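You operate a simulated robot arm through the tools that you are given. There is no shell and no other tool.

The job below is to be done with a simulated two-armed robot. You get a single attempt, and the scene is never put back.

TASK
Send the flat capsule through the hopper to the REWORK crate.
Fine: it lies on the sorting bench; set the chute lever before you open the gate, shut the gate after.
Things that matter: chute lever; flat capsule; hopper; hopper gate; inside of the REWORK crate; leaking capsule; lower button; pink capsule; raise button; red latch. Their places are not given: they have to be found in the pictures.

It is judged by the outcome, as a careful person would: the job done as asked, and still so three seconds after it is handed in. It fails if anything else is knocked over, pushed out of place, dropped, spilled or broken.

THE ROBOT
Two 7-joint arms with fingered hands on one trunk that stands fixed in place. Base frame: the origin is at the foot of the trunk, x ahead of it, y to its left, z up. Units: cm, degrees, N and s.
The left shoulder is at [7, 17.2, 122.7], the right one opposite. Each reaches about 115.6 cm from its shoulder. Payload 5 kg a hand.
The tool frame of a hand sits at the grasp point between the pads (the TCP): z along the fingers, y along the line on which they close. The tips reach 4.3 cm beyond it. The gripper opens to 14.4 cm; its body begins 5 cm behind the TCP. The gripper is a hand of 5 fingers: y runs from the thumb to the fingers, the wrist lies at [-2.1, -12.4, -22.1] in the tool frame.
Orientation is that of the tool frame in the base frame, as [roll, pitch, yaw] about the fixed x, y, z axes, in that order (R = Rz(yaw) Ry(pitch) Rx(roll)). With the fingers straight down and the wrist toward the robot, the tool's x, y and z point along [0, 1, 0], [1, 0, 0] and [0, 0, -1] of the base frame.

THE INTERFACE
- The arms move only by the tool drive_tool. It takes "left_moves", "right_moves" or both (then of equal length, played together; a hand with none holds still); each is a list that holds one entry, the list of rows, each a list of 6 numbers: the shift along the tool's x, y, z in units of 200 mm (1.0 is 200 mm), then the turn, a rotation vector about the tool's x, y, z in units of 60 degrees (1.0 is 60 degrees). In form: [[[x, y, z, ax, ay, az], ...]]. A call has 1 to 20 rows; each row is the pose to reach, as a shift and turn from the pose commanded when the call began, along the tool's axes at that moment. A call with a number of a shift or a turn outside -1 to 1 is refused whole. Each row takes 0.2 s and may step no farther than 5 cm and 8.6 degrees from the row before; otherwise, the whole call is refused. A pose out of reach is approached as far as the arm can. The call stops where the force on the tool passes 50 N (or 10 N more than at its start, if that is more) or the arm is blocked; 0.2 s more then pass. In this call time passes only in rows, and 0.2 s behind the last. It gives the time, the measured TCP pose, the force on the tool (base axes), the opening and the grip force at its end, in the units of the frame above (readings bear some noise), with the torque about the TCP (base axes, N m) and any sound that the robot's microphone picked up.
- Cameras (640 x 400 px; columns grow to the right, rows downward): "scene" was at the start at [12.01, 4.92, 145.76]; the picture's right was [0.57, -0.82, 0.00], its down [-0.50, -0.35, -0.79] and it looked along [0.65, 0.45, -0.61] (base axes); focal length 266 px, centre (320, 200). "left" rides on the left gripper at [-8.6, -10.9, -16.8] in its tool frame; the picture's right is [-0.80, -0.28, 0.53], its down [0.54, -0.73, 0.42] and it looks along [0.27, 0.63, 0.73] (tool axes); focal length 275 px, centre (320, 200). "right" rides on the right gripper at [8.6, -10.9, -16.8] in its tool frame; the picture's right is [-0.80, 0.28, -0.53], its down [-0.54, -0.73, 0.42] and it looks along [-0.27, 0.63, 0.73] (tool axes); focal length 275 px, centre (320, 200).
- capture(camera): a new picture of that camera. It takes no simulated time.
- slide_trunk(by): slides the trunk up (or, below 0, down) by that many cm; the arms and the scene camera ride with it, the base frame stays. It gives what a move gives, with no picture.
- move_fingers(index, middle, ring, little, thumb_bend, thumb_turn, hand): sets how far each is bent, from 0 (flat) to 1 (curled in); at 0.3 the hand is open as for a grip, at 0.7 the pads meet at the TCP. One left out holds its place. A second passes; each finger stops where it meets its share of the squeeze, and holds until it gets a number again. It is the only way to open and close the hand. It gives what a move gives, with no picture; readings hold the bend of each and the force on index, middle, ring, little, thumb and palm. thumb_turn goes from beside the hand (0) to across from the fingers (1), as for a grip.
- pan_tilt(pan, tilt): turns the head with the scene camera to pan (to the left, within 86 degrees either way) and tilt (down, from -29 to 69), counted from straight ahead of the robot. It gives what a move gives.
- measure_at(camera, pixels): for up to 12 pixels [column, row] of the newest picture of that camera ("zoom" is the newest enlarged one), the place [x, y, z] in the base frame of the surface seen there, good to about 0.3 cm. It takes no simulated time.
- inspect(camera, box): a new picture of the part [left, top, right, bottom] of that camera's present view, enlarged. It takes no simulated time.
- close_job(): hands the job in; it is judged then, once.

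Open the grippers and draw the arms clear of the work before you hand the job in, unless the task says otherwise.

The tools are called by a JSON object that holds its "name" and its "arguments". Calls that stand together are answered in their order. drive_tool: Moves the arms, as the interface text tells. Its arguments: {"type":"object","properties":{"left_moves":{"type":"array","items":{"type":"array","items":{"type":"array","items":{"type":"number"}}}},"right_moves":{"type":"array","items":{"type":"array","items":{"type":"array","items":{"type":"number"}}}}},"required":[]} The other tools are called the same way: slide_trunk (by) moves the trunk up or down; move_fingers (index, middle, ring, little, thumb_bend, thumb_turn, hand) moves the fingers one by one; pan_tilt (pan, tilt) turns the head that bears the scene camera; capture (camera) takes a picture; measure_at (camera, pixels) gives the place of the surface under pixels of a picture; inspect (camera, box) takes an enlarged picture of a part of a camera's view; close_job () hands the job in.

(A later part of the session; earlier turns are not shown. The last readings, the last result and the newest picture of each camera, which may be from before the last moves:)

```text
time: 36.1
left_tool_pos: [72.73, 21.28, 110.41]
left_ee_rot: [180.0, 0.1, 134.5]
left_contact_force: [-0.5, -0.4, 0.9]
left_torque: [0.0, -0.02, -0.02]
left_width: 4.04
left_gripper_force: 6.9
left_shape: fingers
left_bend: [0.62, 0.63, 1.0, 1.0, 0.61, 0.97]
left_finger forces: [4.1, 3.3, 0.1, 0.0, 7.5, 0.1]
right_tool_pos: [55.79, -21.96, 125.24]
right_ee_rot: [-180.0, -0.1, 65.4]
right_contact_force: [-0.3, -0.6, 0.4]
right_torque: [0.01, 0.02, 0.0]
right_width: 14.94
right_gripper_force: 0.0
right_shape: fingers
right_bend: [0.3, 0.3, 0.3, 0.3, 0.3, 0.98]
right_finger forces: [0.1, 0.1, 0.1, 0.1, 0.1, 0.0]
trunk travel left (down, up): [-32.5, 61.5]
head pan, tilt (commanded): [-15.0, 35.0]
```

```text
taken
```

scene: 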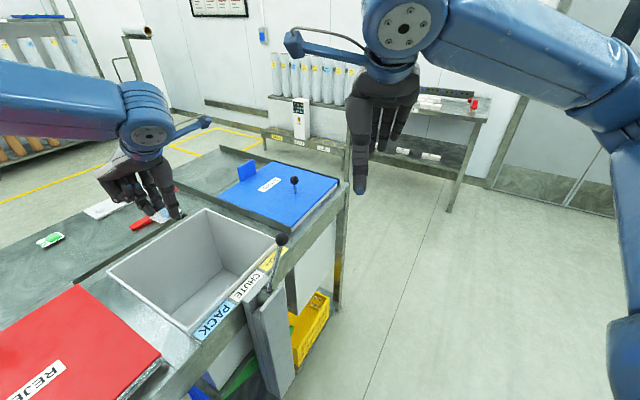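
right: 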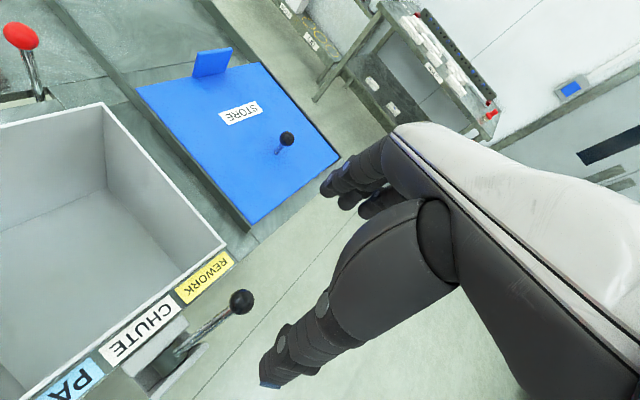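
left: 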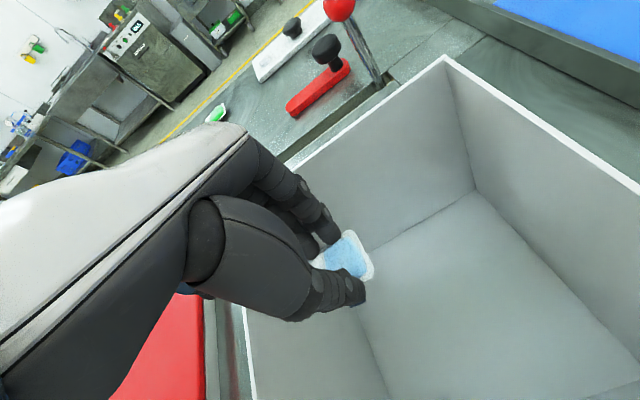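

The right arm hangs over open floor and nothing is beneath the left arm but bench top, so lowering the trunk is safe. I recentre the left hand over the hopper first.

{"name": "drive_tool", "arguments": {"left_moves": [[[-0.08, -0.03, 0, 0, 0, 0], [-0.16, -0.06, 0, 0, 0, 0], [-0.235, -0.085, 0, 0, 0, 0]]]}}

{"name": "slide_trunk", "arguments": {"by": -14}}

{"name": "capture", "arguments": {"camera": "scene"}}

{"name": "capture", "arguments": {"camera": "left"}}

```text
time: 37.0
left_tool_pos: [74.66, 16.93, 110.4]
left_ee_rot: [-179.8, 0.2, 134.4]
left_contact_force: [-0.4, 0.0, -1.0]
left_torque: [0.0, 0.05, 0.0]
left_width: 4.04
left_gripper_force: 7.6
left_shape: fingers
left_bend: [0.62, 0.64, 1.0, 1.0, 0.61, 0.97]
left_finger forces: [4.0, 3.4, 0.1, 0.0, 7.6, 0.1]
right_tool_pos: [55.72, -21.89, 125.25]
right_ee_rot: [-179.9, 0.0, 65.5]
right_contact_force: [-0.2, -0.9, -1.3]
right_torque: [0.0, 0.01, 0.01]
right_width: 14.91
right_gripper_force: 0.2
right_shape: fingers
right_bend: [0.3, 0.3, 0.3, 0.3, 0.3, 0.98]
right_finger forces: [0.0, 0.0, 0.1, 0.1, 0.0, 0.1]
trunk travel left (down, up): [-32.5, 61.5]
head pan, tilt (commanded): [-15.0, 35.0]
```

```text
time: 38.6
left_tool_pos: [74.7, 16.93, 96.4]
left_ee_rot: [-180.0, 0.1, 134.3]
left_contact_force: [-0.1, -0.5, 0.5]
left_torque: [-0.01, -0.03, -0.04]
left_width: 4.02
left_gripper_force: 8.0
left_shape: fingers
left_bend: [0.62, 0.64, 1.0, 1.0, 0.61, 0.97]
left_finger forces: [4.0, 3.3, 0.0, 0.0, 7.5, 0.1]
right_tool_pos: [55.65, -21.71, 111.25]
right_ee_rot: [-179.9, 0.1, 65.3]
right_contact_force: [-0.1, -1.1, 0.7]
right_torque: [0.03, -0.03, 0.0]
right_width: 14.94
right_gripper_force: 0.0
right_shape: fingers
right_bend: [0.3, 0.3, 0.3, 0.3, 0.3, 0.98]
right_finger forces: [0.0, 0.0, 0.0, 0.1, 0.0, 0.0]
trunk travel left (down, up): [-18.5, 75.5]
head pan, tilt (commanded): [-15.0, 35.0]
```

```text
taken
```

scene: 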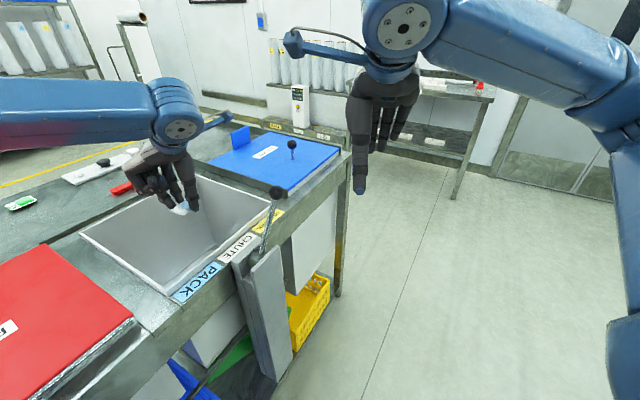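

```text
taken
```

left: 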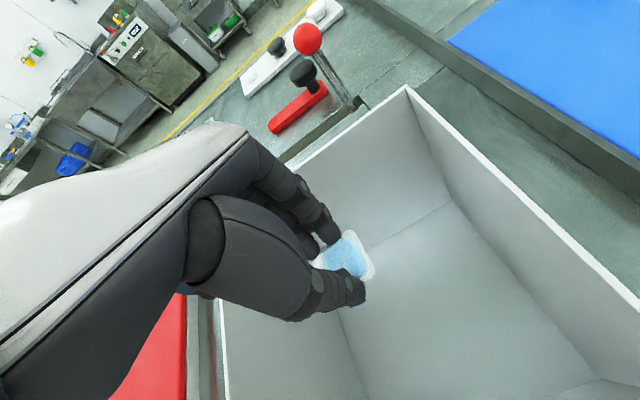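

The hand with the capsule is just above the hopper mouth and centred. I lower the trunk another 13 cm so it goes inside.

{"name": "slide_trunk", "arguments": {"by": -13}}

{"name": "capture", "arguments": {"camera": "scene"}}

{"name": "capture", "arguments": {"camera": "left"}}

```text
time: 40.2
left_tool_pos: [74.7, 16.99, 83.4]
left_ee_rot: [180.0, 0.0, 134.3]
left_contact_force: [-0.8, 0.7, -0.2]
left_torque: [0.0, -0.01, 0.01]
left_width: 4.05
left_gripper_force: 7.9
left_shape: fingers
left_bend: [0.62, 0.64, 1.0, 1.0, 0.61, 0.97]
left_finger forces: [4.0, 3.4, 0.0, 0.0, 7.6, 0.1]
right_tool_pos: [55.73, -21.85, 98.27]
right_ee_rot: [180.0, 0.0, 65.4]
right_contact_force: [-0.4, -0.8, -0.5]
right_torque: [-0.01, 0.0, 0.02]
right_width: 14.93
right_gripper_force: 0.0
right_shape: fingers
right_bend: [0.3, 0.3, 0.3, 0.3, 0.3, 0.98]
right_finger forces: [0.1, 0.1, 0.0, 0.0, 0.0, 0.0]
trunk travel left (down, up): [-5.5, 88.5]
head pan, tilt (commanded): [-15.0, 35.0]
```

```text
taken
```

scene: 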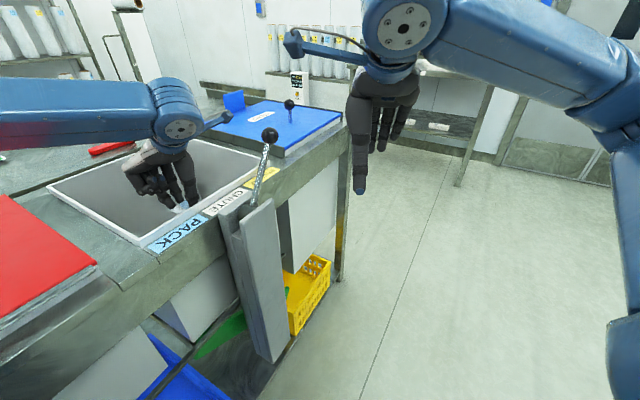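

```text
taken
```

left: 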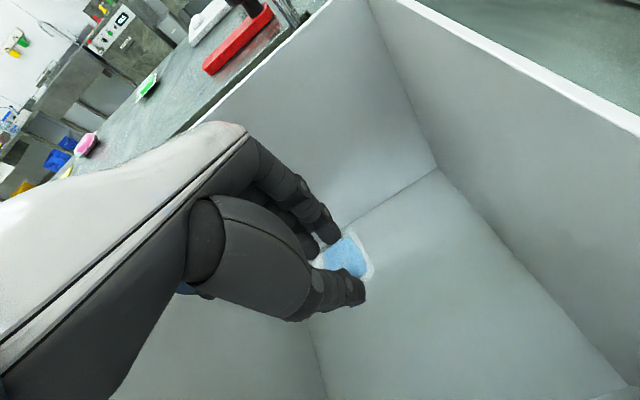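

I check the clearance of the wrist link above the hopper rim before going deeper.

{"name": "measure_at", "arguments": {"camera": "scene", "pixels": [[180, 140], [183, 130], [160, 140], [220, 120], [80, 135], [140, 135], [20, 140], [160, 170], [150, 190], [180, 205]]}}

```text
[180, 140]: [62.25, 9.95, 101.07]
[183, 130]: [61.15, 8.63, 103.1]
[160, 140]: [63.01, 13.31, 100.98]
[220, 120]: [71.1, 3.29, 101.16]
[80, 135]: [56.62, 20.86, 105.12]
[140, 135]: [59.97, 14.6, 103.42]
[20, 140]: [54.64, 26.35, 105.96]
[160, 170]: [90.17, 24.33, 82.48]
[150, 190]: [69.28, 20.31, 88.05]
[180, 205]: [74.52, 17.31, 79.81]
```

Lowest wrist point is ~z 100, 10 cm above the rim. I lower another 5 cm with the trunk and a little with the arm.

{"name": "slide_trunk", "arguments": {"by": -5}}

{"name": "drive_tool", "arguments": {"left_moves": [[[0, 0, 0.06, 0, 0, 0], [0, 0, 0.12, 0, 0, 0], [0, 0, 0.18, 0, 0, 0]]]}}

{"name": "capture", "arguments": {"camera": "left"}}

```text
time: 41.1
left_tool_pos: [74.62, 17.09, 78.47]
left_ee_rot: [-180.0, 0.1, 134.4]
left_contact_force: [1.0, 0.5, -0.2]
left_torque: [-0.02, -0.02, -0.02]
left_width: 4.07
left_gripper_force: 7.8
left_shape: fingers
left_bend: [0.62, 0.64, 1.0, 1.0, 0.61, 0.97]
left_finger forces: [4.0, 3.3, 0.1, 0.1, 7.6, 0.1]
right_tool_pos: [55.74, -21.88, 93.2]
right_ee_rot: [179.9, -0.1, 65.4]
right_contact_force: [-0.8, 0.4, 0.7]
right_torque: [0.0, -0.01, 0.03]
right_width: 14.89
right_gripper_force: 0.1
right_shape: fingers
right_bend: [0.3, 0.3, 0.3, 0.3, 0.3, 0.98]
right_finger forces: [0.0, 0.1, 0.0, 0.0, 0.0, 0.0]
trunk travel left (down, up): [-0.5, 93.5]
head pan, tilt (commanded): [-15.0, 35.0]
```

```text
time: 41.9
left_tool_pos: [74.49, 17.42, 74.88]
left_ee_rot: [-180.0, 0.3, 134.3]
left_contact_force: [-0.6, 0.0, -1.4]
left_torque: [0.01, 0.02, -0.01]
left_width: 4.06
left_gripper_force: 7.4
left_shape: fingers
left_bend: [0.62, 0.64, 1.0, 1.0, 0.61, 0.97]
left_finger forces: [4.1, 3.3, 0.1, 0.0, 7.5, 0.0]
left hand out of reach, approached as far as the arm can: row 2, 3
right_tool_pos: [55.73, -21.85, 93.18]
right_ee_rot: [-179.9, -0.1, 65.4]
right_contact_force: [-0.4, -0.5, -0.4]
right_torque: [0.03, 0.04, -0.02]
right_width: 14.91
right_gripper_force: 0.1
right_shape: fingers
right_bend: [0.3, 0.3, 0.3, 0.3, 0.3, 0.98]
right_finger forces: [0.0, 0.0, 0.0, 0.0, 0.0, 0.0]
trunk travel left (down, up): [-0.5, 93.5]
head pan, tilt (commanded): [-15.0, 35.0]
```

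```text
taken
```

left: 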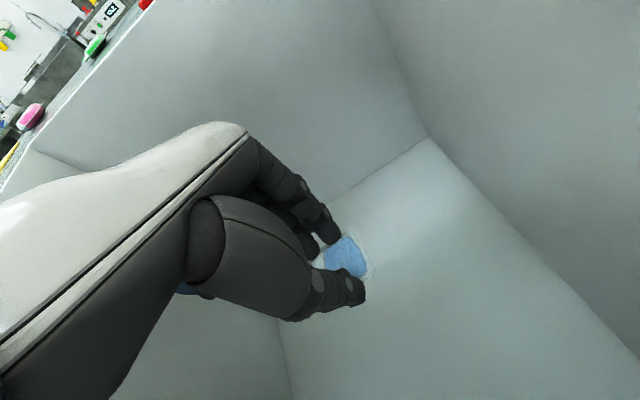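

The capsule is now ~13 cm above the hopper floor. I release it by opening thumb, index and middle.

{"name": "move_fingers", "arguments": {"hand": "left", "index": 0.48, "middle": 0.48, "thumb_bend": 0.48}}

{"name": "capture", "arguments": {"camera": "left"}}

{"name": "capture", "arguments": {"camera": "scene"}}

```text
time: 42.9
left_tool_pos: [74.37, 17.41, 74.92]
left_ee_rot: [-179.9, 0.2, 134.2]
left_contact_force: [0.3, -0.2, 0.7]
left_torque: [0.03, -0.01, 0.03]
left_width: 8.5
left_gripper_force: 0.0
left_shape: fingers
left_bend: [0.48, 0.48, 1.0, 1.0, 0.48, 0.97]
left_finger forces: [0.1, 0.1, 0.1, 0.0, 0.0, 0.1]
right_tool_pos: [55.58, -21.89, 93.18]
right_ee_rot: [-180.0, -0.1, 65.4]
right_contact_force: [0.2, -0.3, -0.3]
right_torque: [0.01, -0.03, -0.01]
right_width: 14.94
right_gripper_force: 0.1
right_shape: fingers
right_bend: [0.3, 0.3, 0.3, 0.3, 0.3, 0.98]
right_finger forces: [0.1, 0.1, 0.0, 0.0, 0.1, 0.0]
trunk travel left (down, up): [-0.5, 93.5]
head pan, tilt (commanded): [-15.0, 35.0]
```

```text
taken
```

left: 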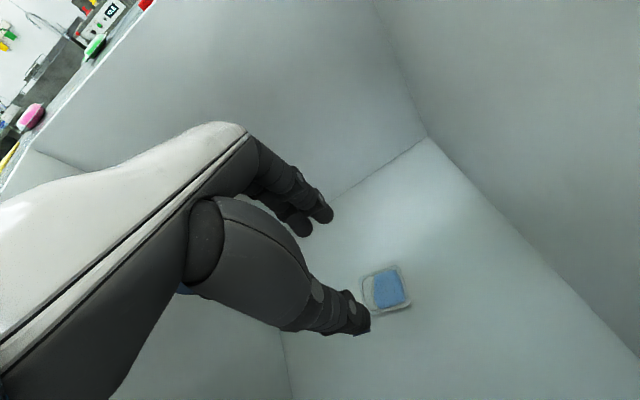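

```text
taken
```

scene: 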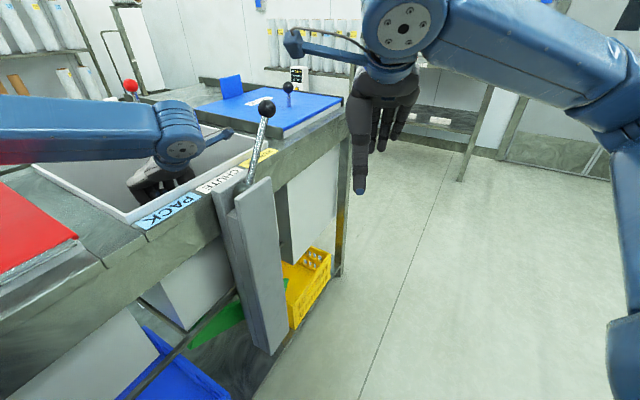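

The capsule lies flat on the hopper floor at (388,288). While the head is low I inspect the chute and crate under the bench, then raise the trunk back.

{"name": "inspect", "arguments": {"camera": "scene", "box": [120, 180, 360, 400]}}

{"name": "slide_trunk", "arguments": {"by": 32}}

{"name": "capture", "arguments": {"camera": "left"}}

{"name": "capture", "arguments": {"camera": "scene"}}

```text
1.82 times, centred on (240, 290) of scene
```

zoom: 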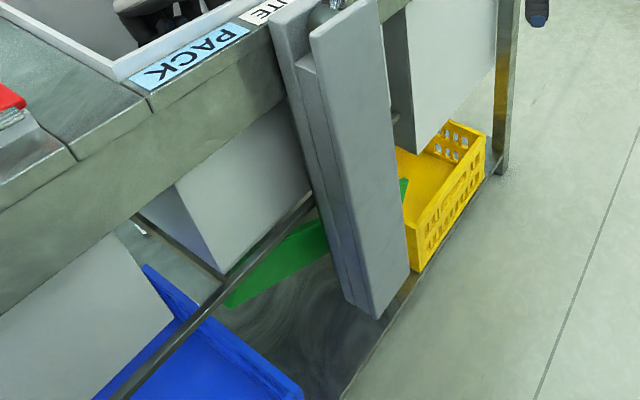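

```text
time: 46.1
left_tool_pos: [74.39, 17.29, 106.94]
left_ee_rot: [-179.9, 0.4, 134.3]
left_contact_force: [0.4, 0.1, -0.2]
left_torque: [-0.01, -0.02, 0.03]
left_width: 8.5
left_gripper_force: 0.1
left_shape: fingers
left_bend: [0.48, 0.48, 1.0, 1.0, 0.48, 0.97]
left_finger forces: [0.0, 0.0, 0.0, 0.1, 0.1, 0.0]
right_tool_pos: [55.73, -21.88, 125.17]
right_ee_rot: [180.0, 0.0, 65.4]
right_contact_force: [1.4, -0.5, 0.0]
right_torque: [-0.01, 0.01, 0.0]
right_width: 14.95
right_gripper_force: 0.1
right_shape: fingers
right_bend: [0.3, 0.3, 0.3, 0.3, 0.3, 0.98]
right_finger forces: [0.0, 0.1, 0.1, 0.0, 0.0, 0.0]
trunk travel left (down, up): [-32.5, 61.5]
head pan, tilt (commanded): [-15.0, 35.0]
```

```text
taken
```

left: 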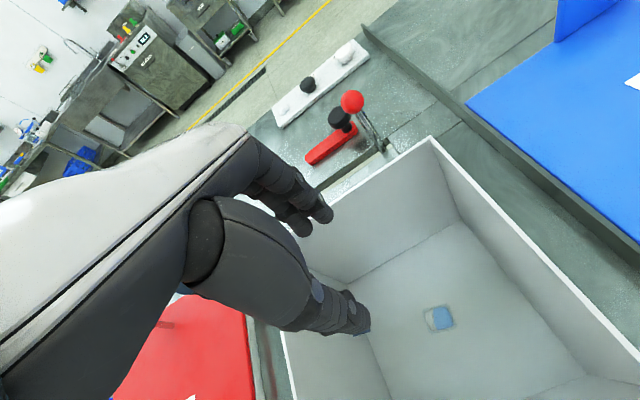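

```text
taken
```

scene: 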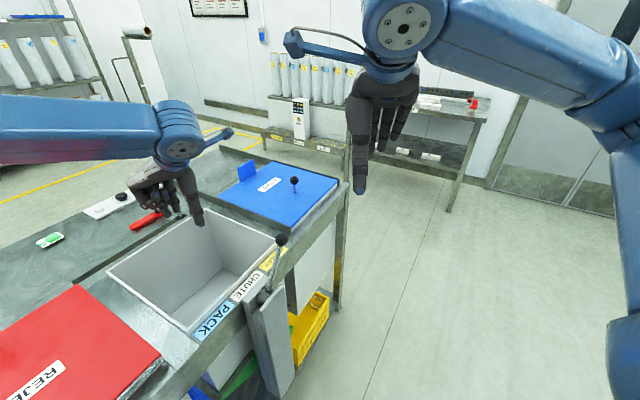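

The capsule lies alone on the hopper floor at (440,318); the red gate knob is at (352,101). I raise the left hand and turn it in steps so its closing line runs along the slot, for gripping the red ball.

{"name": "drive_tool", "arguments": {"left_moves": [[[0, 0, -0.2, 0, 0, 0.1], [0.03, 0.06, -0.4, 0, 0, 0.22], [0.07, 0.14, -0.55, 0, 0, 0.35], [0.11, 0.22, -0.6, 0, 0, 0.48], [0.15, 0.3, -0.6, 0, 0, 0.61], [0.18, 0.387, -0.6, 0, 0, 0.733]]]}}

{"name": "move_fingers", "arguments": {"hand": "left", "index": 0.3, "middle": 0.3, "ring": 1.0, "little": 1.0, "thumb_bend": 0.3}}

{"name": "pan_tilt", "arguments": {"pan": 20, "tilt": 36}}

{"name": "capture", "arguments": {"camera": "scene"}}

{"name": "capture", "arguments": {"camera": "left"}}

```text
time: 47.5
left_tool_pos: [77.35, 25.53, 118.88]
left_ee_rot: [179.9, 0.3, 90.1]
left_contact_force: [0.0, 0.0, 0.5]
left_torque: [-0.06, 0.0, 0.02]
left_width: 8.55
left_gripper_force: 0.0
left_shape: fingers
left_bend: [0.48, 0.48, 1.0, 1.0, 0.48, 0.97]
left_finger forces: [0.0, 0.1, 0.1, 0.1, 0.1, 0.0]
right_tool_pos: [55.68, -21.74, 125.23]
right_ee_rot: [180.0, 0.1, 65.4]
right_contact_force: [0.4, 0.8, 0.5]
right_torque: [-0.03, -0.03, 0.0]
right_width: 14.91
right_gripper_force: 0.1
right_shape: fingers
right_bend: [0.3, 0.3, 0.3, 0.3, 0.3, 0.98]
right_finger forces: [0.1, 0.1, 0.0, 0.0, 0.1, 0.0]
trunk travel left (down, up): [-32.5, 61.5]
head pan, tilt (commanded): [-15.0, 35.0]
```

```text
time: 48.5
left_tool_pos: [77.43, 25.45, 118.92]
left_ee_rot: [179.9, 0.3, 90.2]
left_contact_force: [-0.3, -0.2, 0.9]
left_torque: [0.0, 0.0, 0.0]
left_width: 14.89
left_gripper_force: 0.2
left_shape: fingers
left_bend: [0.3, 0.3, 1.0, 1.0, 0.3, 0.97]
left_finger forces: [0.0, 0.0, 0.1, 0.0, 0.0, 0.0]
right_tool_pos: [55.67, -21.78, 125.28]
right_ee_rot: [180.0, 0.0, 65.5]
right_contact_force: [-0.3, -0.1, 0.1]
right_torque: [-0.02, 0.0, 0.0]
right_width: 14.94
right_gripper_force: 0.1
right_shape: fingers
right_bend: [0.3, 0.3, 0.3, 0.3, 0.3, 0.98]
right_finger forces: [0.1, 0.1, 0.0, 0.0, 0.0, 0.0]
trunk travel left (down, up): [-32.5, 61.5]
head pan, tilt (commanded): [-15.0, 35.0]
```

```text
time: 49.5
left_tool_pos: [77.34, 25.52, 118.89]
left_ee_rot: [179.9, 0.2, 90.2]
left_contact_force: [-0.4, 0.0, 0.4]
left_torque: [0.01, 0.01, -0.01]
left_width: 14.91
left_gripper_force: 0.1
left_shape: fingers
left_bend: [0.3, 0.3, 1.0, 1.0, 0.3, 0.97]
left_finger forces: [0.0, 0.1, 0.0, 0.0, 0.0, 0.0]
right_tool_pos: [55.71, -21.79, 125.18]
right_ee_rot: [179.9, 0.0, 65.3]
right_contact_force: [0.4, 0.1, -0.4]
right_torque: [-0.03, -0.01, 0.03]
right_width: 14.91
right_gripper_force: 0.2
right_shape: fingers
right_bend: [0.3, 0.3, 0.3, 0.3, 0.3, 0.98]
right_finger forces: [0.0, 0.0, 0.0, 0.0, 0.0, 0.0]
trunk travel left (down, up): [-32.5, 61.5]
head pan, tilt (commanded): [20.0, 36.0]
```

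```text
taken
```

scene: 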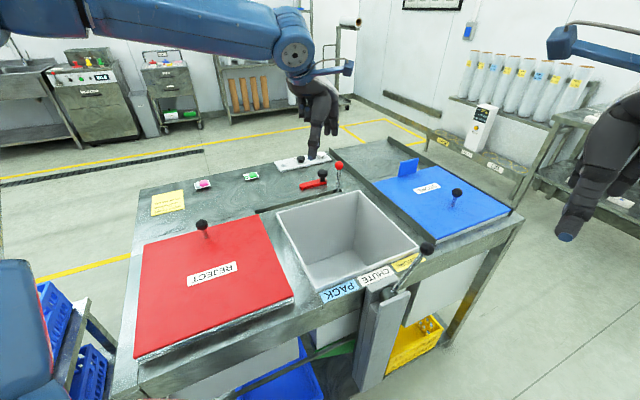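

```text
taken
```

left: 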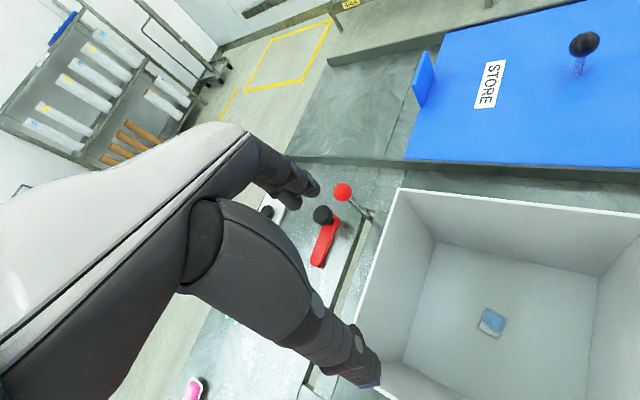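

Now I move above the red ball (95.9, 25.4) with the remaining turn to yaw ≈46.

{"name": "drive_tool", "arguments": {"left_moves": [[[0, 0.154, 0, 0, 0, 0.123], [0, 0.308, 0, 0, 0, 0.246], [0, 0.463, 0, 0, 0, 0.369], [0, 0.617, 0, 0, 0, 0.49], [0, 0.771, 0, 0, 0, 0.613], [0, 0.925, 0, 0, 0, 0.735]]]}}

{"name": "capture", "arguments": {"camera": "left"}}

{"name": "capture", "arguments": {"camera": "scene"}}

```text
time: 50.9
left_tool_pos: [94.29, 26.13, 118.69]
left_ee_rot: [179.6, 0.3, 46.1]
left_contact_force: [0.0, 0.1, -0.2]
left_torque: [0.04, 0.03, 0.0]
left_width: 14.94
left_gripper_force: 0.0
left_shape: fingers
left_bend: [0.3, 0.3, 1.0, 1.0, 0.3, 0.97]
left_finger forces: [0.0, 0.0, 0.1, 0.0, 0.0, 0.0]
left hand out of reach, approached as far as the arm can: row 6
right_tool_pos: [55.88, -21.8, 125.27]
right_ee_rot: [-180.0, 0.1, 65.5]
right_contact_force: [-0.8, -0.4, 0.3]
right_torque: [-0.04, 0.02, -0.01]
right_width: 14.94
right_gripper_force: 0.0
right_shape: fingers
right_bend: [0.3, 0.3, 0.3, 0.3, 0.3, 0.98]
right_finger forces: [0.1, 0.0, 0.0, 0.0, 0.1, 0.0]
trunk travel left (down, up): [-32.5, 61.5]
head pan, tilt (commanded): [20.0, 36.0]
```

```text
taken
```

left: 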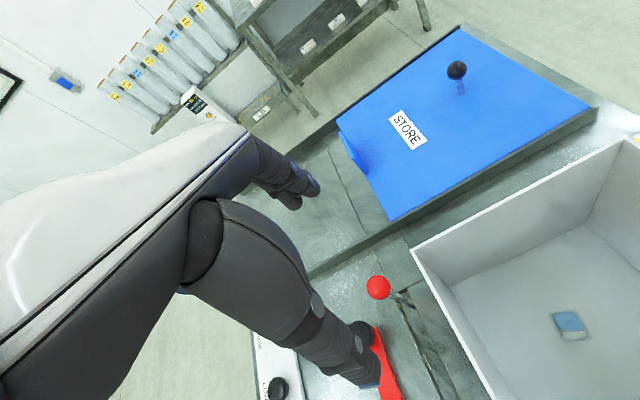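

```text
taken
```

scene: 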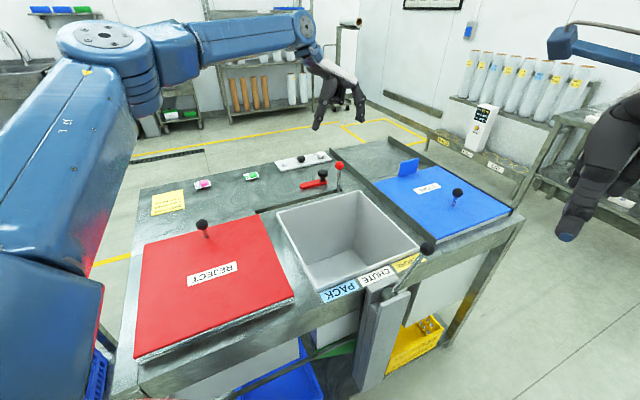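

At yaw 46 it is at its reach limit, so I ease back to yaw 65 and centre over the ball.

{"name": "drive_tool", "arguments": {"left_moves": [[[0.01, 0.027, 0, 0, 0, -0.106], [0.02, 0.055, 0, 0, 0, -0.212], [0.03, 0.082, 0, 0, 0, -0.317]]]}}

{"name": "capture", "arguments": {"camera": "left"}}

```text
time: 51.7
left_tool_pos: [95.78, 25.42, 118.74]
left_ee_rot: [179.8, 0.2, 65.4]
left_contact_force: [-0.3, -0.1, -0.2]
left_torque: [0.01, -0.01, 0.01]
left_width: 14.95
left_gripper_force: 0.0
left_shape: fingers
left_bend: [0.3, 0.3, 1.0, 1.0, 0.3, 0.97]
left_finger forces: [0.0, 0.0, 0.0, 0.0, 0.0, 0.0]
right_tool_pos: [55.65, -21.97, 125.17]
right_ee_rot: [-180.0, -0.1, 65.4]
right_contact_force: [0.3, -0.5, -0.2]
right_torque: [0.01, 0.01, -0.02]
right_width: 14.93
right_gripper_force: 0.0
right_shape: fingers
right_bend: [0.3, 0.3, 0.3, 0.3, 0.3, 0.98]
right_finger forces: [0.0, 0.1, 0.0, 0.1, 0.0, 0.0]
trunk travel left (down, up): [-32.5, 61.5]
head pan, tilt (commanded): [20.0, 36.0]
```

```text
taken
```

left: 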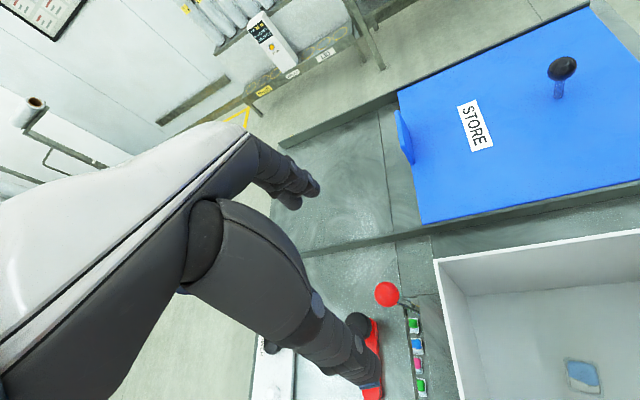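

I notice small coloured things along the slot at (416,325)-(420,390); I zoom in to understand them.

{"name": "inspect", "arguments": {"camera": "left", "box": [330, 260, 490, 400]}}

{"name": "measure_at", "arguments": {"camera": "left", "pixels": [[415, 326], [417, 345], [419, 365], [421, 385], [387, 293], [406, 300], [412, 355], [410, 320]]}}

```text
2.86 times, centred on (410, 330) of left
```

zoom: 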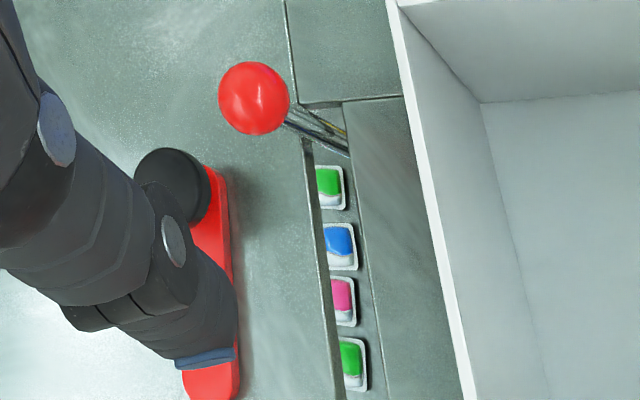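

```text
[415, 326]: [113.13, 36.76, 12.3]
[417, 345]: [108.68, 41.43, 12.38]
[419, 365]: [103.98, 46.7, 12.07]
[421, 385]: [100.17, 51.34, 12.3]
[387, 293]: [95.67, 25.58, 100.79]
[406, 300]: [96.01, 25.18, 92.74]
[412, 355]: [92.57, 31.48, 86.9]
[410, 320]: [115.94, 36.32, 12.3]
```

Those are other capsules on a lower shelf (z≈12), seen through the slot – not relevant. I lower the open hand around the red ball (centre ≈ (95.9,25.4,99.5)).

{"name": "drive_tool", "arguments": {"left_moves": [[[0, 0, 0.17, 0, 0, 0], [0, 0, 0.34, 0, 0, 0], [0, 0, 0.51, 0, 0, 0], [0, 0, 0.66, 0, 0, 0], [0, 0, 0.78, 0, 0, 0], [0, 0, 0.87, 0, 0, 0]]]}}

{"name": "capture", "arguments": {"camera": "left"}}

{"name": "capture", "arguments": {"camera": "scene"}}

```text
time: 53.1
left_tool_pos: [94.2, 26.12, 101.99]
left_ee_rot: [179.8, 0.2, 65.2]
left_contact_force: [0.4, -0.4, -0.1]
left_torque: [0.01, 0.04, 0.01]
left_width: 14.94
left_gripper_force: 0.2
left_shape: fingers
left_bend: [0.3, 0.3, 1.0, 1.0, 0.3, 0.97]
left_finger forces: [0.0, 0.1, 0.1, 0.0, 0.1, 0.0]
left hand out of reach, approached as far as the arm can: row 3, 4, 5, 6
right_tool_pos: [55.65, -21.74, 125.2]
right_ee_rot: [-180.0, 0.0, 65.4]
right_contact_force: [0.4, 0.0, 0.1]
right_torque: [-0.02, 0.02, 0.02]
right_width: 14.92
right_gripper_force: 0.1
right_shape: fingers
right_bend: [0.3, 0.3, 0.3, 0.3, 0.3, 0.98]
right_finger forces: [0.1, 0.1, 0.0, 0.0, 0.1, 0.0]
trunk travel left (down, up): [-32.5, 61.5]
head pan, tilt (commanded): [20.0, 36.0]
```

```text
taken
```

left: 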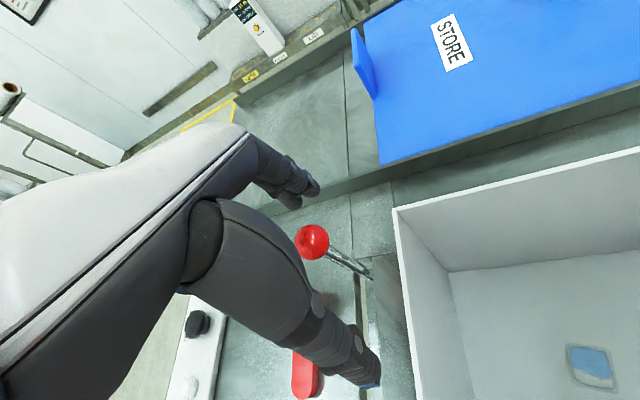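

```text
taken
```

scene: 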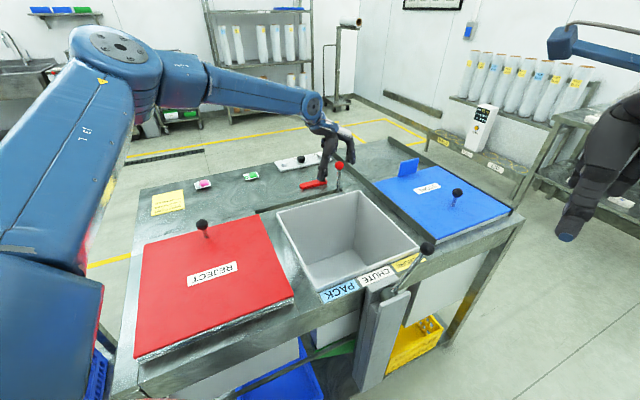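

The ball is between thumb and fingers but the pose is at a joint limit at this height. I go back up to the comfortable pose and lower with the trunk instead.

{"name": "drive_tool", "arguments": {"left_moves": [[[0, 0.01, -0.2, 0, 0, 0], [0, 0.03, -0.4, 0, 0, 0], [0, 0.06, -0.6, 0, 0, 0], [0, 0.085, -0.8, 0, 0, 0]]]}}

{"name": "capture", "arguments": {"camera": "left"}}

```text
time: 54.1
left_tool_pos: [95.7, 25.31, 117.88]
left_ee_rot: [179.8, 0.3, 65.2]
left_contact_force: [-0.2, -0.5, -0.5]
left_torque: [0.01, -0.04, 0.03]
left_width: 14.92
left_gripper_force: 0.1
left_shape: fingers
left_bend: [0.3, 0.3, 1.0, 1.0, 0.3, 0.97]
left_finger forces: [0.1, 0.1, 0.0, 0.0, 0.0, 0.0]
right_tool_pos: [55.51, -21.89, 125.31]
right_ee_rot: [-180.0, 0.1, 65.4]
right_contact_force: [0.3, 1.0, 1.2]
right_torque: [0.04, -0.01, 0.0]
right_width: 14.92
right_gripper_force: 0.1
right_shape: fingers
right_bend: [0.3, 0.3, 0.3, 0.3, 0.3, 0.98]
right_finger forces: [0.0, 0.1, 0.0, 0.0, 0.1, 0.1]
trunk travel left (down, up): [-32.5, 61.5]
head pan, tilt (commanded): [20.0, 36.0]
```

```text
taken
```

left: 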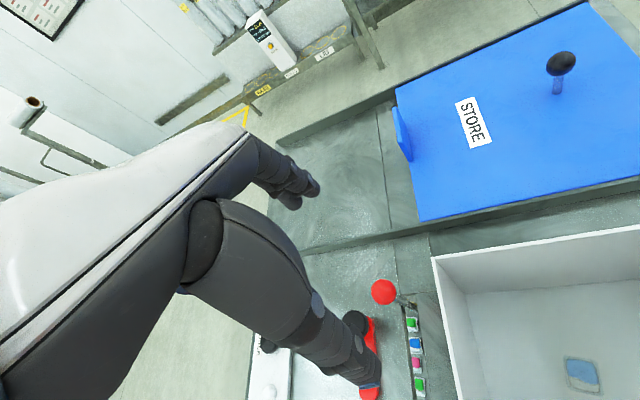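

I check forearm height above the bench items before lowering the trunk 17 cm.

{"name": "capture", "arguments": {"camera": "scene"}}

{"name": "measure_at", "arguments": {"camera": "scene", "pixels": [[110, 50], [180, 70], [250, 70], [300, 60], [310, 40], [120, 120], [60, 200], [150, 110], [320, 80]]}}

```text
taken
```

scene: 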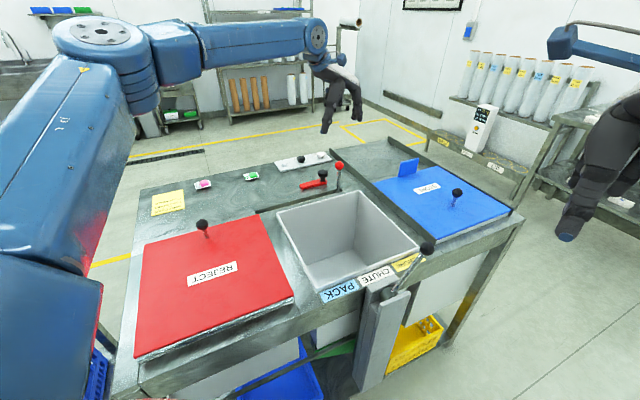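

```text
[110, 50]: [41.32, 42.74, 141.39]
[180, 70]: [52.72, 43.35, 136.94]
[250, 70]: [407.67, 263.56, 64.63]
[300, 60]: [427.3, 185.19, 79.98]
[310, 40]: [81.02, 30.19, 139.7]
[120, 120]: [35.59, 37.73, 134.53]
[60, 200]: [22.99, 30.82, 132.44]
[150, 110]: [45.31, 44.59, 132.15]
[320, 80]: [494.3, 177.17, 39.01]
```

The forearm is above z 125 everywhere, so lowering is safe.

{"name": "slide_trunk", "arguments": {"by": -17}}

{"name": "capture", "arguments": {"camera": "left"}}

{"name": "capture", "arguments": {"camera": "scene"}}

```text
time: 56.0
left_tool_pos: [95.63, 25.39, 101.01]
left_ee_rot: [179.9, 0.1, 65.2]
left_contact_force: [0.1, 0.3, -0.2]
left_torque: [-0.01, -0.06, -0.04]
left_width: 14.95
left_gripper_force: 0.1
left_shape: fingers
left_bend: [0.3, 0.3, 1.0, 1.0, 0.3, 0.97]
left_finger forces: [0.0, 0.1, 0.1, 0.0, 0.0, 0.0]
right_tool_pos: [55.68, -21.81, 108.23]
right_ee_rot: [180.0, 0.0, 65.5]
right_contact_force: [0.6, 0.1, 0.2]
right_torque: [-0.02, -0.01, 0.01]
right_width: 14.92
right_gripper_force: 0.0
right_shape: fingers
right_bend: [0.3, 0.3, 0.3, 0.3, 0.3, 0.98]
right_finger forces: [0.1, 0.0, 0.0, 0.0, 0.1, 0.1]
trunk travel left (down, up): [-15.5, 78.5]
head pan, tilt (commanded): [20.0, 36.0]
```

```text
taken
```

left: 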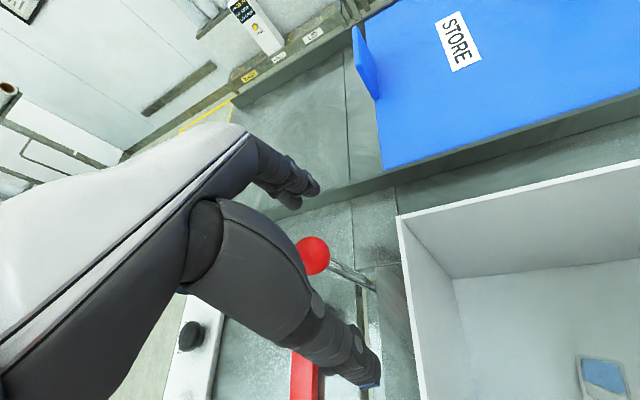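

```text
taken
```

scene: 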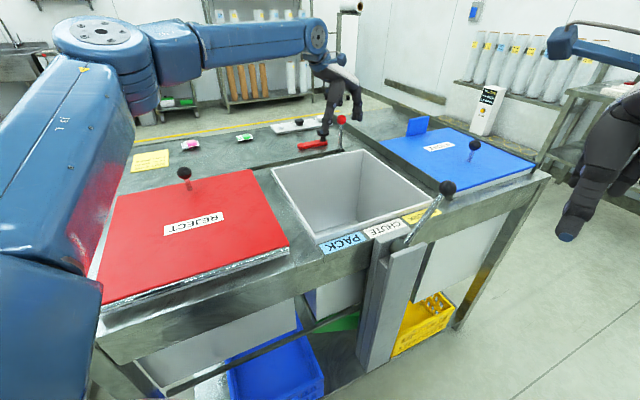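

The ball is at the grasp point (313,256). I close thumb, index and middle on it.

{"name": "move_fingers", "arguments": {"hand": "left", "index": 0.65, "middle": 0.65, "thumb_bend": 0.65}}

{"name": "capture", "arguments": {"camera": "left"}}

{"name": "inspect", "arguments": {"camera": "scene", "box": [270, 60, 400, 170]}}

```text
time: 57.0
left_tool_pos: [95.73, 25.42, 100.96]
left_ee_rot: [179.8, 0.1, 65.2]
left_contact_force: [2.0, -1.0, -0.7]
left_torque: [-0.03, -0.09, -0.03]
left_width: 2.57
left_gripper_force: 1.3
left_shape: fingers
left_bend: [0.65, 0.64, 1.0, 1.0, 0.65, 0.97]
left_finger forces: [0.4, 1.9, 0.0, 0.0, 0.0, 0.0]
right_tool_pos: [55.88, -21.86, 108.22]
right_ee_rot: [180.0, -0.1, 65.5]
right_contact_force: [-0.2, 0.1, 0.2]
right_torque: [-0.01, 0.0, -0.01]
right_width: 14.92
right_gripper_force: 0.2
right_shape: fingers
right_bend: [0.3, 0.3, 0.3, 0.3, 0.3, 0.98]
right_finger forces: [0.0, 0.1, 0.0, 0.0, 0.0, 0.0]
trunk travel left (down, up): [-15.5, 78.5]
head pan, tilt (commanded): [20.0, 36.0]
```

```text
taken
```

left: 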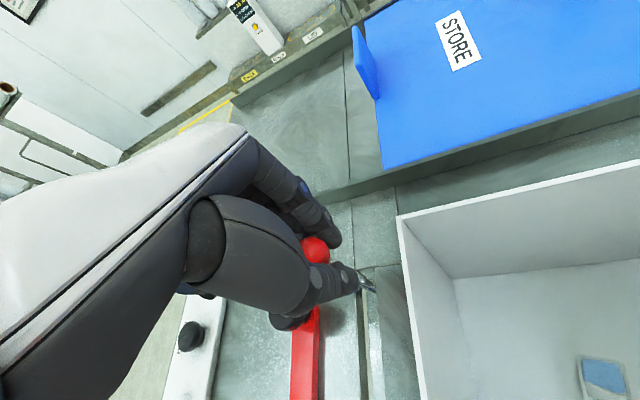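

```text
3.64 times, centred on (335, 115) of scene
```

zoom: 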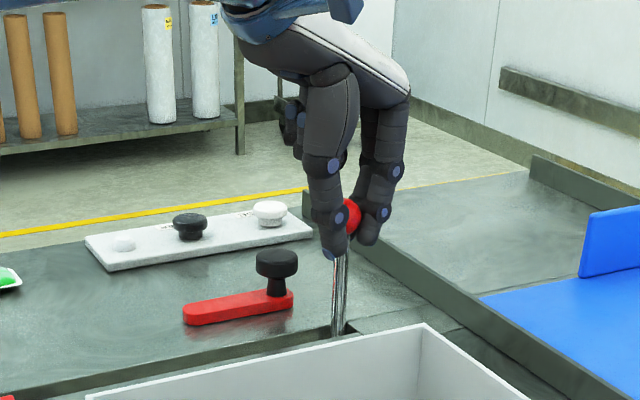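

Thumb is on the left of the rod, index and middle on its right. I try drawing the gate knob 2.5 cm to the left along the slot and watch the force.

{"name": "drive_tool", "arguments": {"left_moves": [[[0.008, -0.024, 0, 0, 0, 0], [0.018, -0.052, 0, 0, 0, 0], [0.028, -0.082, 0, 0, 0, 0], [0.04, -0.118, 0, 0, 0, 0]]]}}

{"name": "capture", "arguments": {"camera": "left"}}

{"name": "inspect", "arguments": {"camera": "scene", "box": [270, 60, 400, 170]}}

```text
time: 58.0
left_tool_pos: [93.79, 27.25, 100.86]
left_ee_rot: [179.8, 0.2, 65.2]
left_contact_force: [2.1, -0.1, -0.7]
left_torque: [-0.03, -0.04, -0.02]
left_width: 2.58
left_gripper_force: 1.4
left_shape: fingers
left_bend: [0.65, 0.64, 1.0, 1.0, 0.65, 0.97]
left_finger forces: [0.5, 2.3, 0.0, 0.1, 0.0, 0.0]
right_tool_pos: [55.83, -21.77, 108.13]
right_ee_rot: [-180.0, -0.1, 65.4]
right_contact_force: [0.2, -0.5, 0.0]
right_torque: [-0.04, -0.01, 0.02]
right_width: 14.92
right_gripper_force: 0.0
right_shape: fingers
right_bend: [0.3, 0.3, 0.3, 0.3, 0.3, 0.98]
right_finger forces: [0.0, 0.0, 0.0, 0.0, 0.0, 0.0]
trunk travel left (down, up): [-15.5, 78.5]
head pan, tilt (commanded): [20.0, 36.0]
```

```text
taken
```

left: 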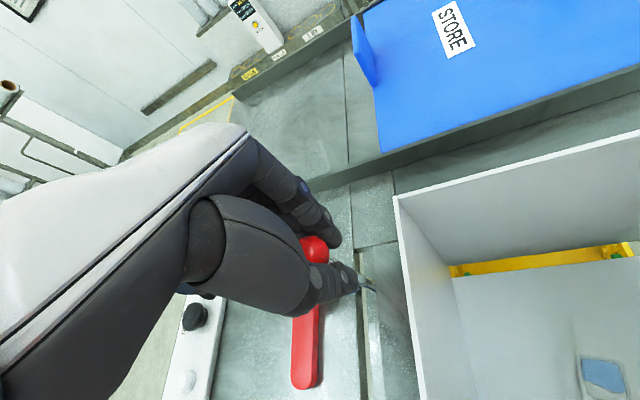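

```text
3.64 times, centred on (335, 115) of scene
```

zoom: 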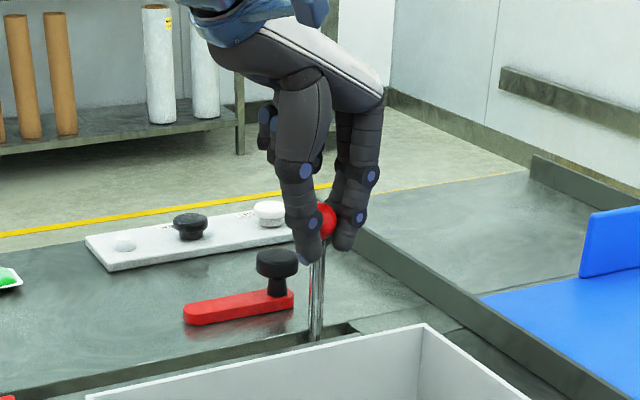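

The gate slides freely (about 2 N): through the opening strip at (545,262) I can see yellow below. Before going on I check the chute's tilt under the bench.

{"name": "inspect", "arguments": {"camera": "scene", "box": [240, 260, 480, 400]}}

{"name": "inspect", "arguments": {"camera": "left", "box": [430, 220, 640, 400]}}

```text
2.67 times, centred on (360, 330) of scene
```

zoom: 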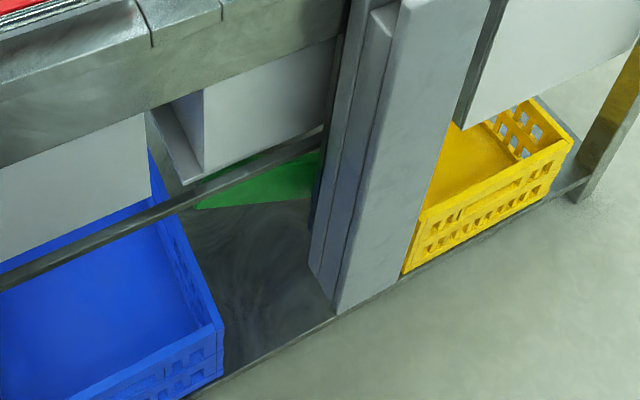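

```text
2.22 times, centred on (535, 310) of left
```

zoom: 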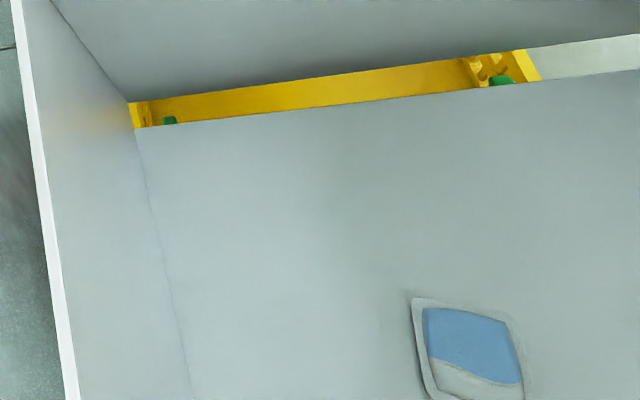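

{"name": "measure_at", "arguments": {"camera": "zoom", "pixels": [[170, 121], [502, 81], [300, 98], [135, 115], [530, 70], [420, 90]]}}

{"name": "measure_at", "arguments": {"camera": "scene", "pixels": [[350, 325], [335, 330], [320, 334], [355, 320], [395, 330], [450, 300], [420, 330], [318, 337]]}}

```text
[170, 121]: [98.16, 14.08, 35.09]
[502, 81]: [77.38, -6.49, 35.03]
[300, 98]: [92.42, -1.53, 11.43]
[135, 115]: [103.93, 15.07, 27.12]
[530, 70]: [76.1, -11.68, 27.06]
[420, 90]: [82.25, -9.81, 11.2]
```

```text
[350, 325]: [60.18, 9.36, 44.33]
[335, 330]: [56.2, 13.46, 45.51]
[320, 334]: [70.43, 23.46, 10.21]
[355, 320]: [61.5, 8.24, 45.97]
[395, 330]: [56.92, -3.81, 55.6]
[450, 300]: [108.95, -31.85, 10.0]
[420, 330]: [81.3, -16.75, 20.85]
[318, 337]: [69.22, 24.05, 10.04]
```

The chute slopes down from z≈45.5 on the left to z≈35 over the yellow REWORK crate – correct. I keep drawing the gate open, 12 cm more.

{"name": "drive_tool", "arguments": {"left_moves": [[[0.025, -0.07, 0, 0, 0, 0], [0.06, -0.165, 0, 0, 0, 0], [0.095, -0.268, 0, 0, 0, 0], [0.13, -0.37, 0, 0, 0, 0], [0.163, -0.473, 0, 0, 0, 0], [0.196, -0.567, 0, 0, 0, 0]]]}}

{"name": "capture", "arguments": {"camera": "left"}}

{"name": "capture", "arguments": {"camera": "scene"}}

```text
time: 59.4
left_tool_pos: [85.27, 35.63, 100.91]
left_ee_rot: [179.9, 0.2, 65.2]
left_contact_force: [1.9, 2.2, -2.8]
left_torque: [0.05, -0.06, 0.04]
left_width: 2.54
left_gripper_force: 2.0
left_shape: fingers
left_bend: [0.65, 0.64, 1.0, 1.0, 0.65, 0.97]
left_finger forces: [0.1, 3.7, 0.0, 0.1, 0.0, 0.1]
right_tool_pos: [55.68, -21.7, 108.24]
right_ee_rot: [-179.9, 0.0, 65.4]
right_contact_force: [1.3, -0.2, -0.3]
right_torque: [-0.01, -0.01, 0.04]
right_width: 14.9
right_gripper_force: 0.0
right_shape: fingers
right_bend: [0.3, 0.3, 0.3, 0.3, 0.3, 0.98]
right_finger forces: [0.0, 0.2, 0.0, 0.0, 0.1, 0.0]
trunk travel left (down, up): [-15.5, 78.5]
head pan, tilt (commanded): [20.0, 36.0]
```

```text
taken
```

left: 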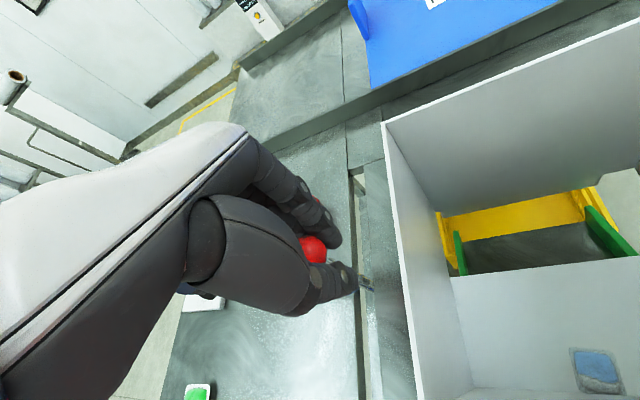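

```text
taken
```

scene: 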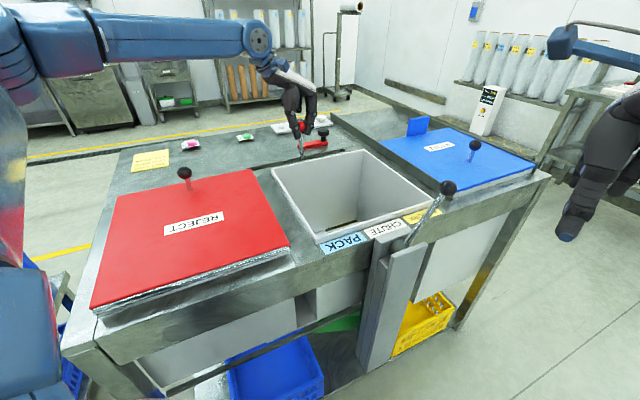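

The gate is about half open and the capsule rides along on the plate. I continue drawing it left 12 cm.

{"name": "drive_tool", "arguments": {"left_moves": [[[0.025, -0.07, 0, 0, 0, 0], [0.06, -0.165, 0, 0, 0, 0], [0.095, -0.268, 0, 0, 0, 0], [0.13, -0.37, 0, 0, 0, 0], [0.163, -0.473, 0, 0, 0, 0], [0.196, -0.567, 0, 0, 0, 0]]]}}

{"name": "capture", "arguments": {"camera": "left"}}

{"name": "capture", "arguments": {"camera": "scene"}}

```text
time: 60.8
left_tool_pos: [76.39, 43.81, 100.75]
left_ee_rot: [179.7, 0.3, 65.3]
left_contact_force: [2.5, 3.0, -3.5]
left_torque: [0.1, -0.08, 0.03]
left_width: 2.55
left_gripper_force: 2.4
left_shape: fingers
left_bend: [0.65, 0.63, 1.0, 1.0, 0.65, 0.97]
left_finger forces: [0.1, 4.4, 0.1, 0.0, 0.0, 0.0]
right_tool_pos: [55.72, -21.78, 108.28]
right_ee_rot: [-180.0, 0.1, 65.3]
right_contact_force: [0.2, -0.9, 0.0]
right_torque: [-0.06, -0.03, -0.01]
right_width: 14.92
right_gripper_force: 0.1
right_shape: fingers
right_bend: [0.3, 0.3, 0.3, 0.3, 0.3, 0.98]
right_finger forces: [0.0, 0.0, 0.1, 0.0, 0.1, 0.0]
trunk travel left (down, up): [-15.5, 78.5]
head pan, tilt (commanded): [20.0, 36.0]
```

```text
taken
```

left: 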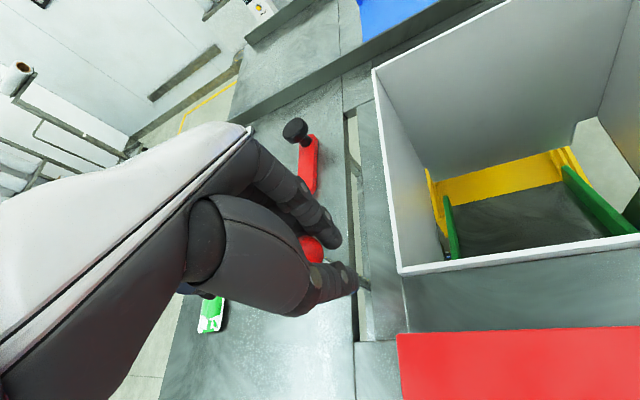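

```text
taken
```

scene: 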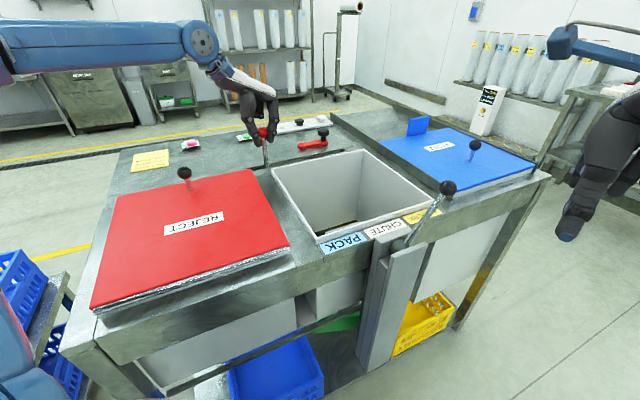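

The gate is nearly fully open (rod near the slot's left end). I go the last few cm carefully until it stops.

{"name": "drive_tool", "arguments": {"left_moves": [[[0.016, -0.047, 0, 0, 0, 0], [0.032, -0.094, 0, 0, 0, 0], [0.049, -0.142, 0, 0, 0, 0], [0.065, -0.189, 0, 0, 0, 0], [0.081, -0.236, 0, 0, 0, 0]]]}}

{"name": "capture", "arguments": {"camera": "left"}}

{"name": "capture", "arguments": {"camera": "scene"}}

```text
time: 62.0
left_tool_pos: [73.05, 47.08, 100.77]
left_ee_rot: [179.8, 0.3, 65.1]
left_contact_force: [6.7, -0.6, -1.1]
left_torque: [-0.02, -0.16, -0.03]
left_width: 2.58
left_gripper_force: 3.3
left_shape: fingers
left_bend: [0.65, 0.62, 1.0, 1.0, 0.65, 0.97]
left_finger forces: [0.4, 5.9, 0.1, 0.1, 0.1, 0.0]
right_tool_pos: [55.65, -21.88, 108.21]
right_ee_rot: [-179.9, 0.2, 65.4]
right_contact_force: [0.1, -0.2, -0.1]
right_torque: [-0.02, -0.01, 0.0]
right_width: 14.94
right_gripper_force: 0.1
right_shape: fingers
right_bend: [0.3, 0.3, 0.3, 0.3, 0.3, 0.98]
right_finger forces: [0.1, 0.1, 0.1, 0.1, 0.0, 0.0]
trunk travel left (down, up): [-15.5, 78.5]
head pan, tilt (commanded): [20.0, 36.0]
```

```text
taken
```

left: 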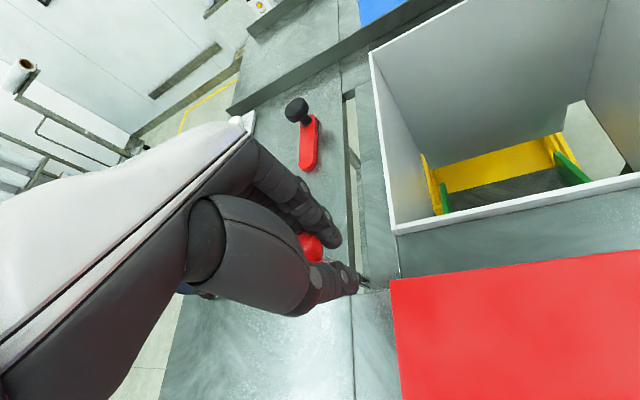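

```text
taken
```

scene: 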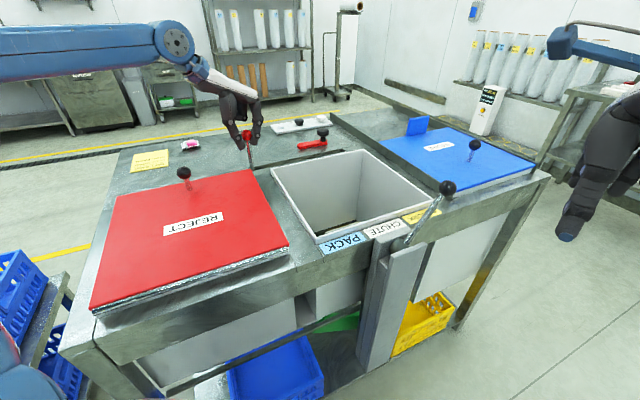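

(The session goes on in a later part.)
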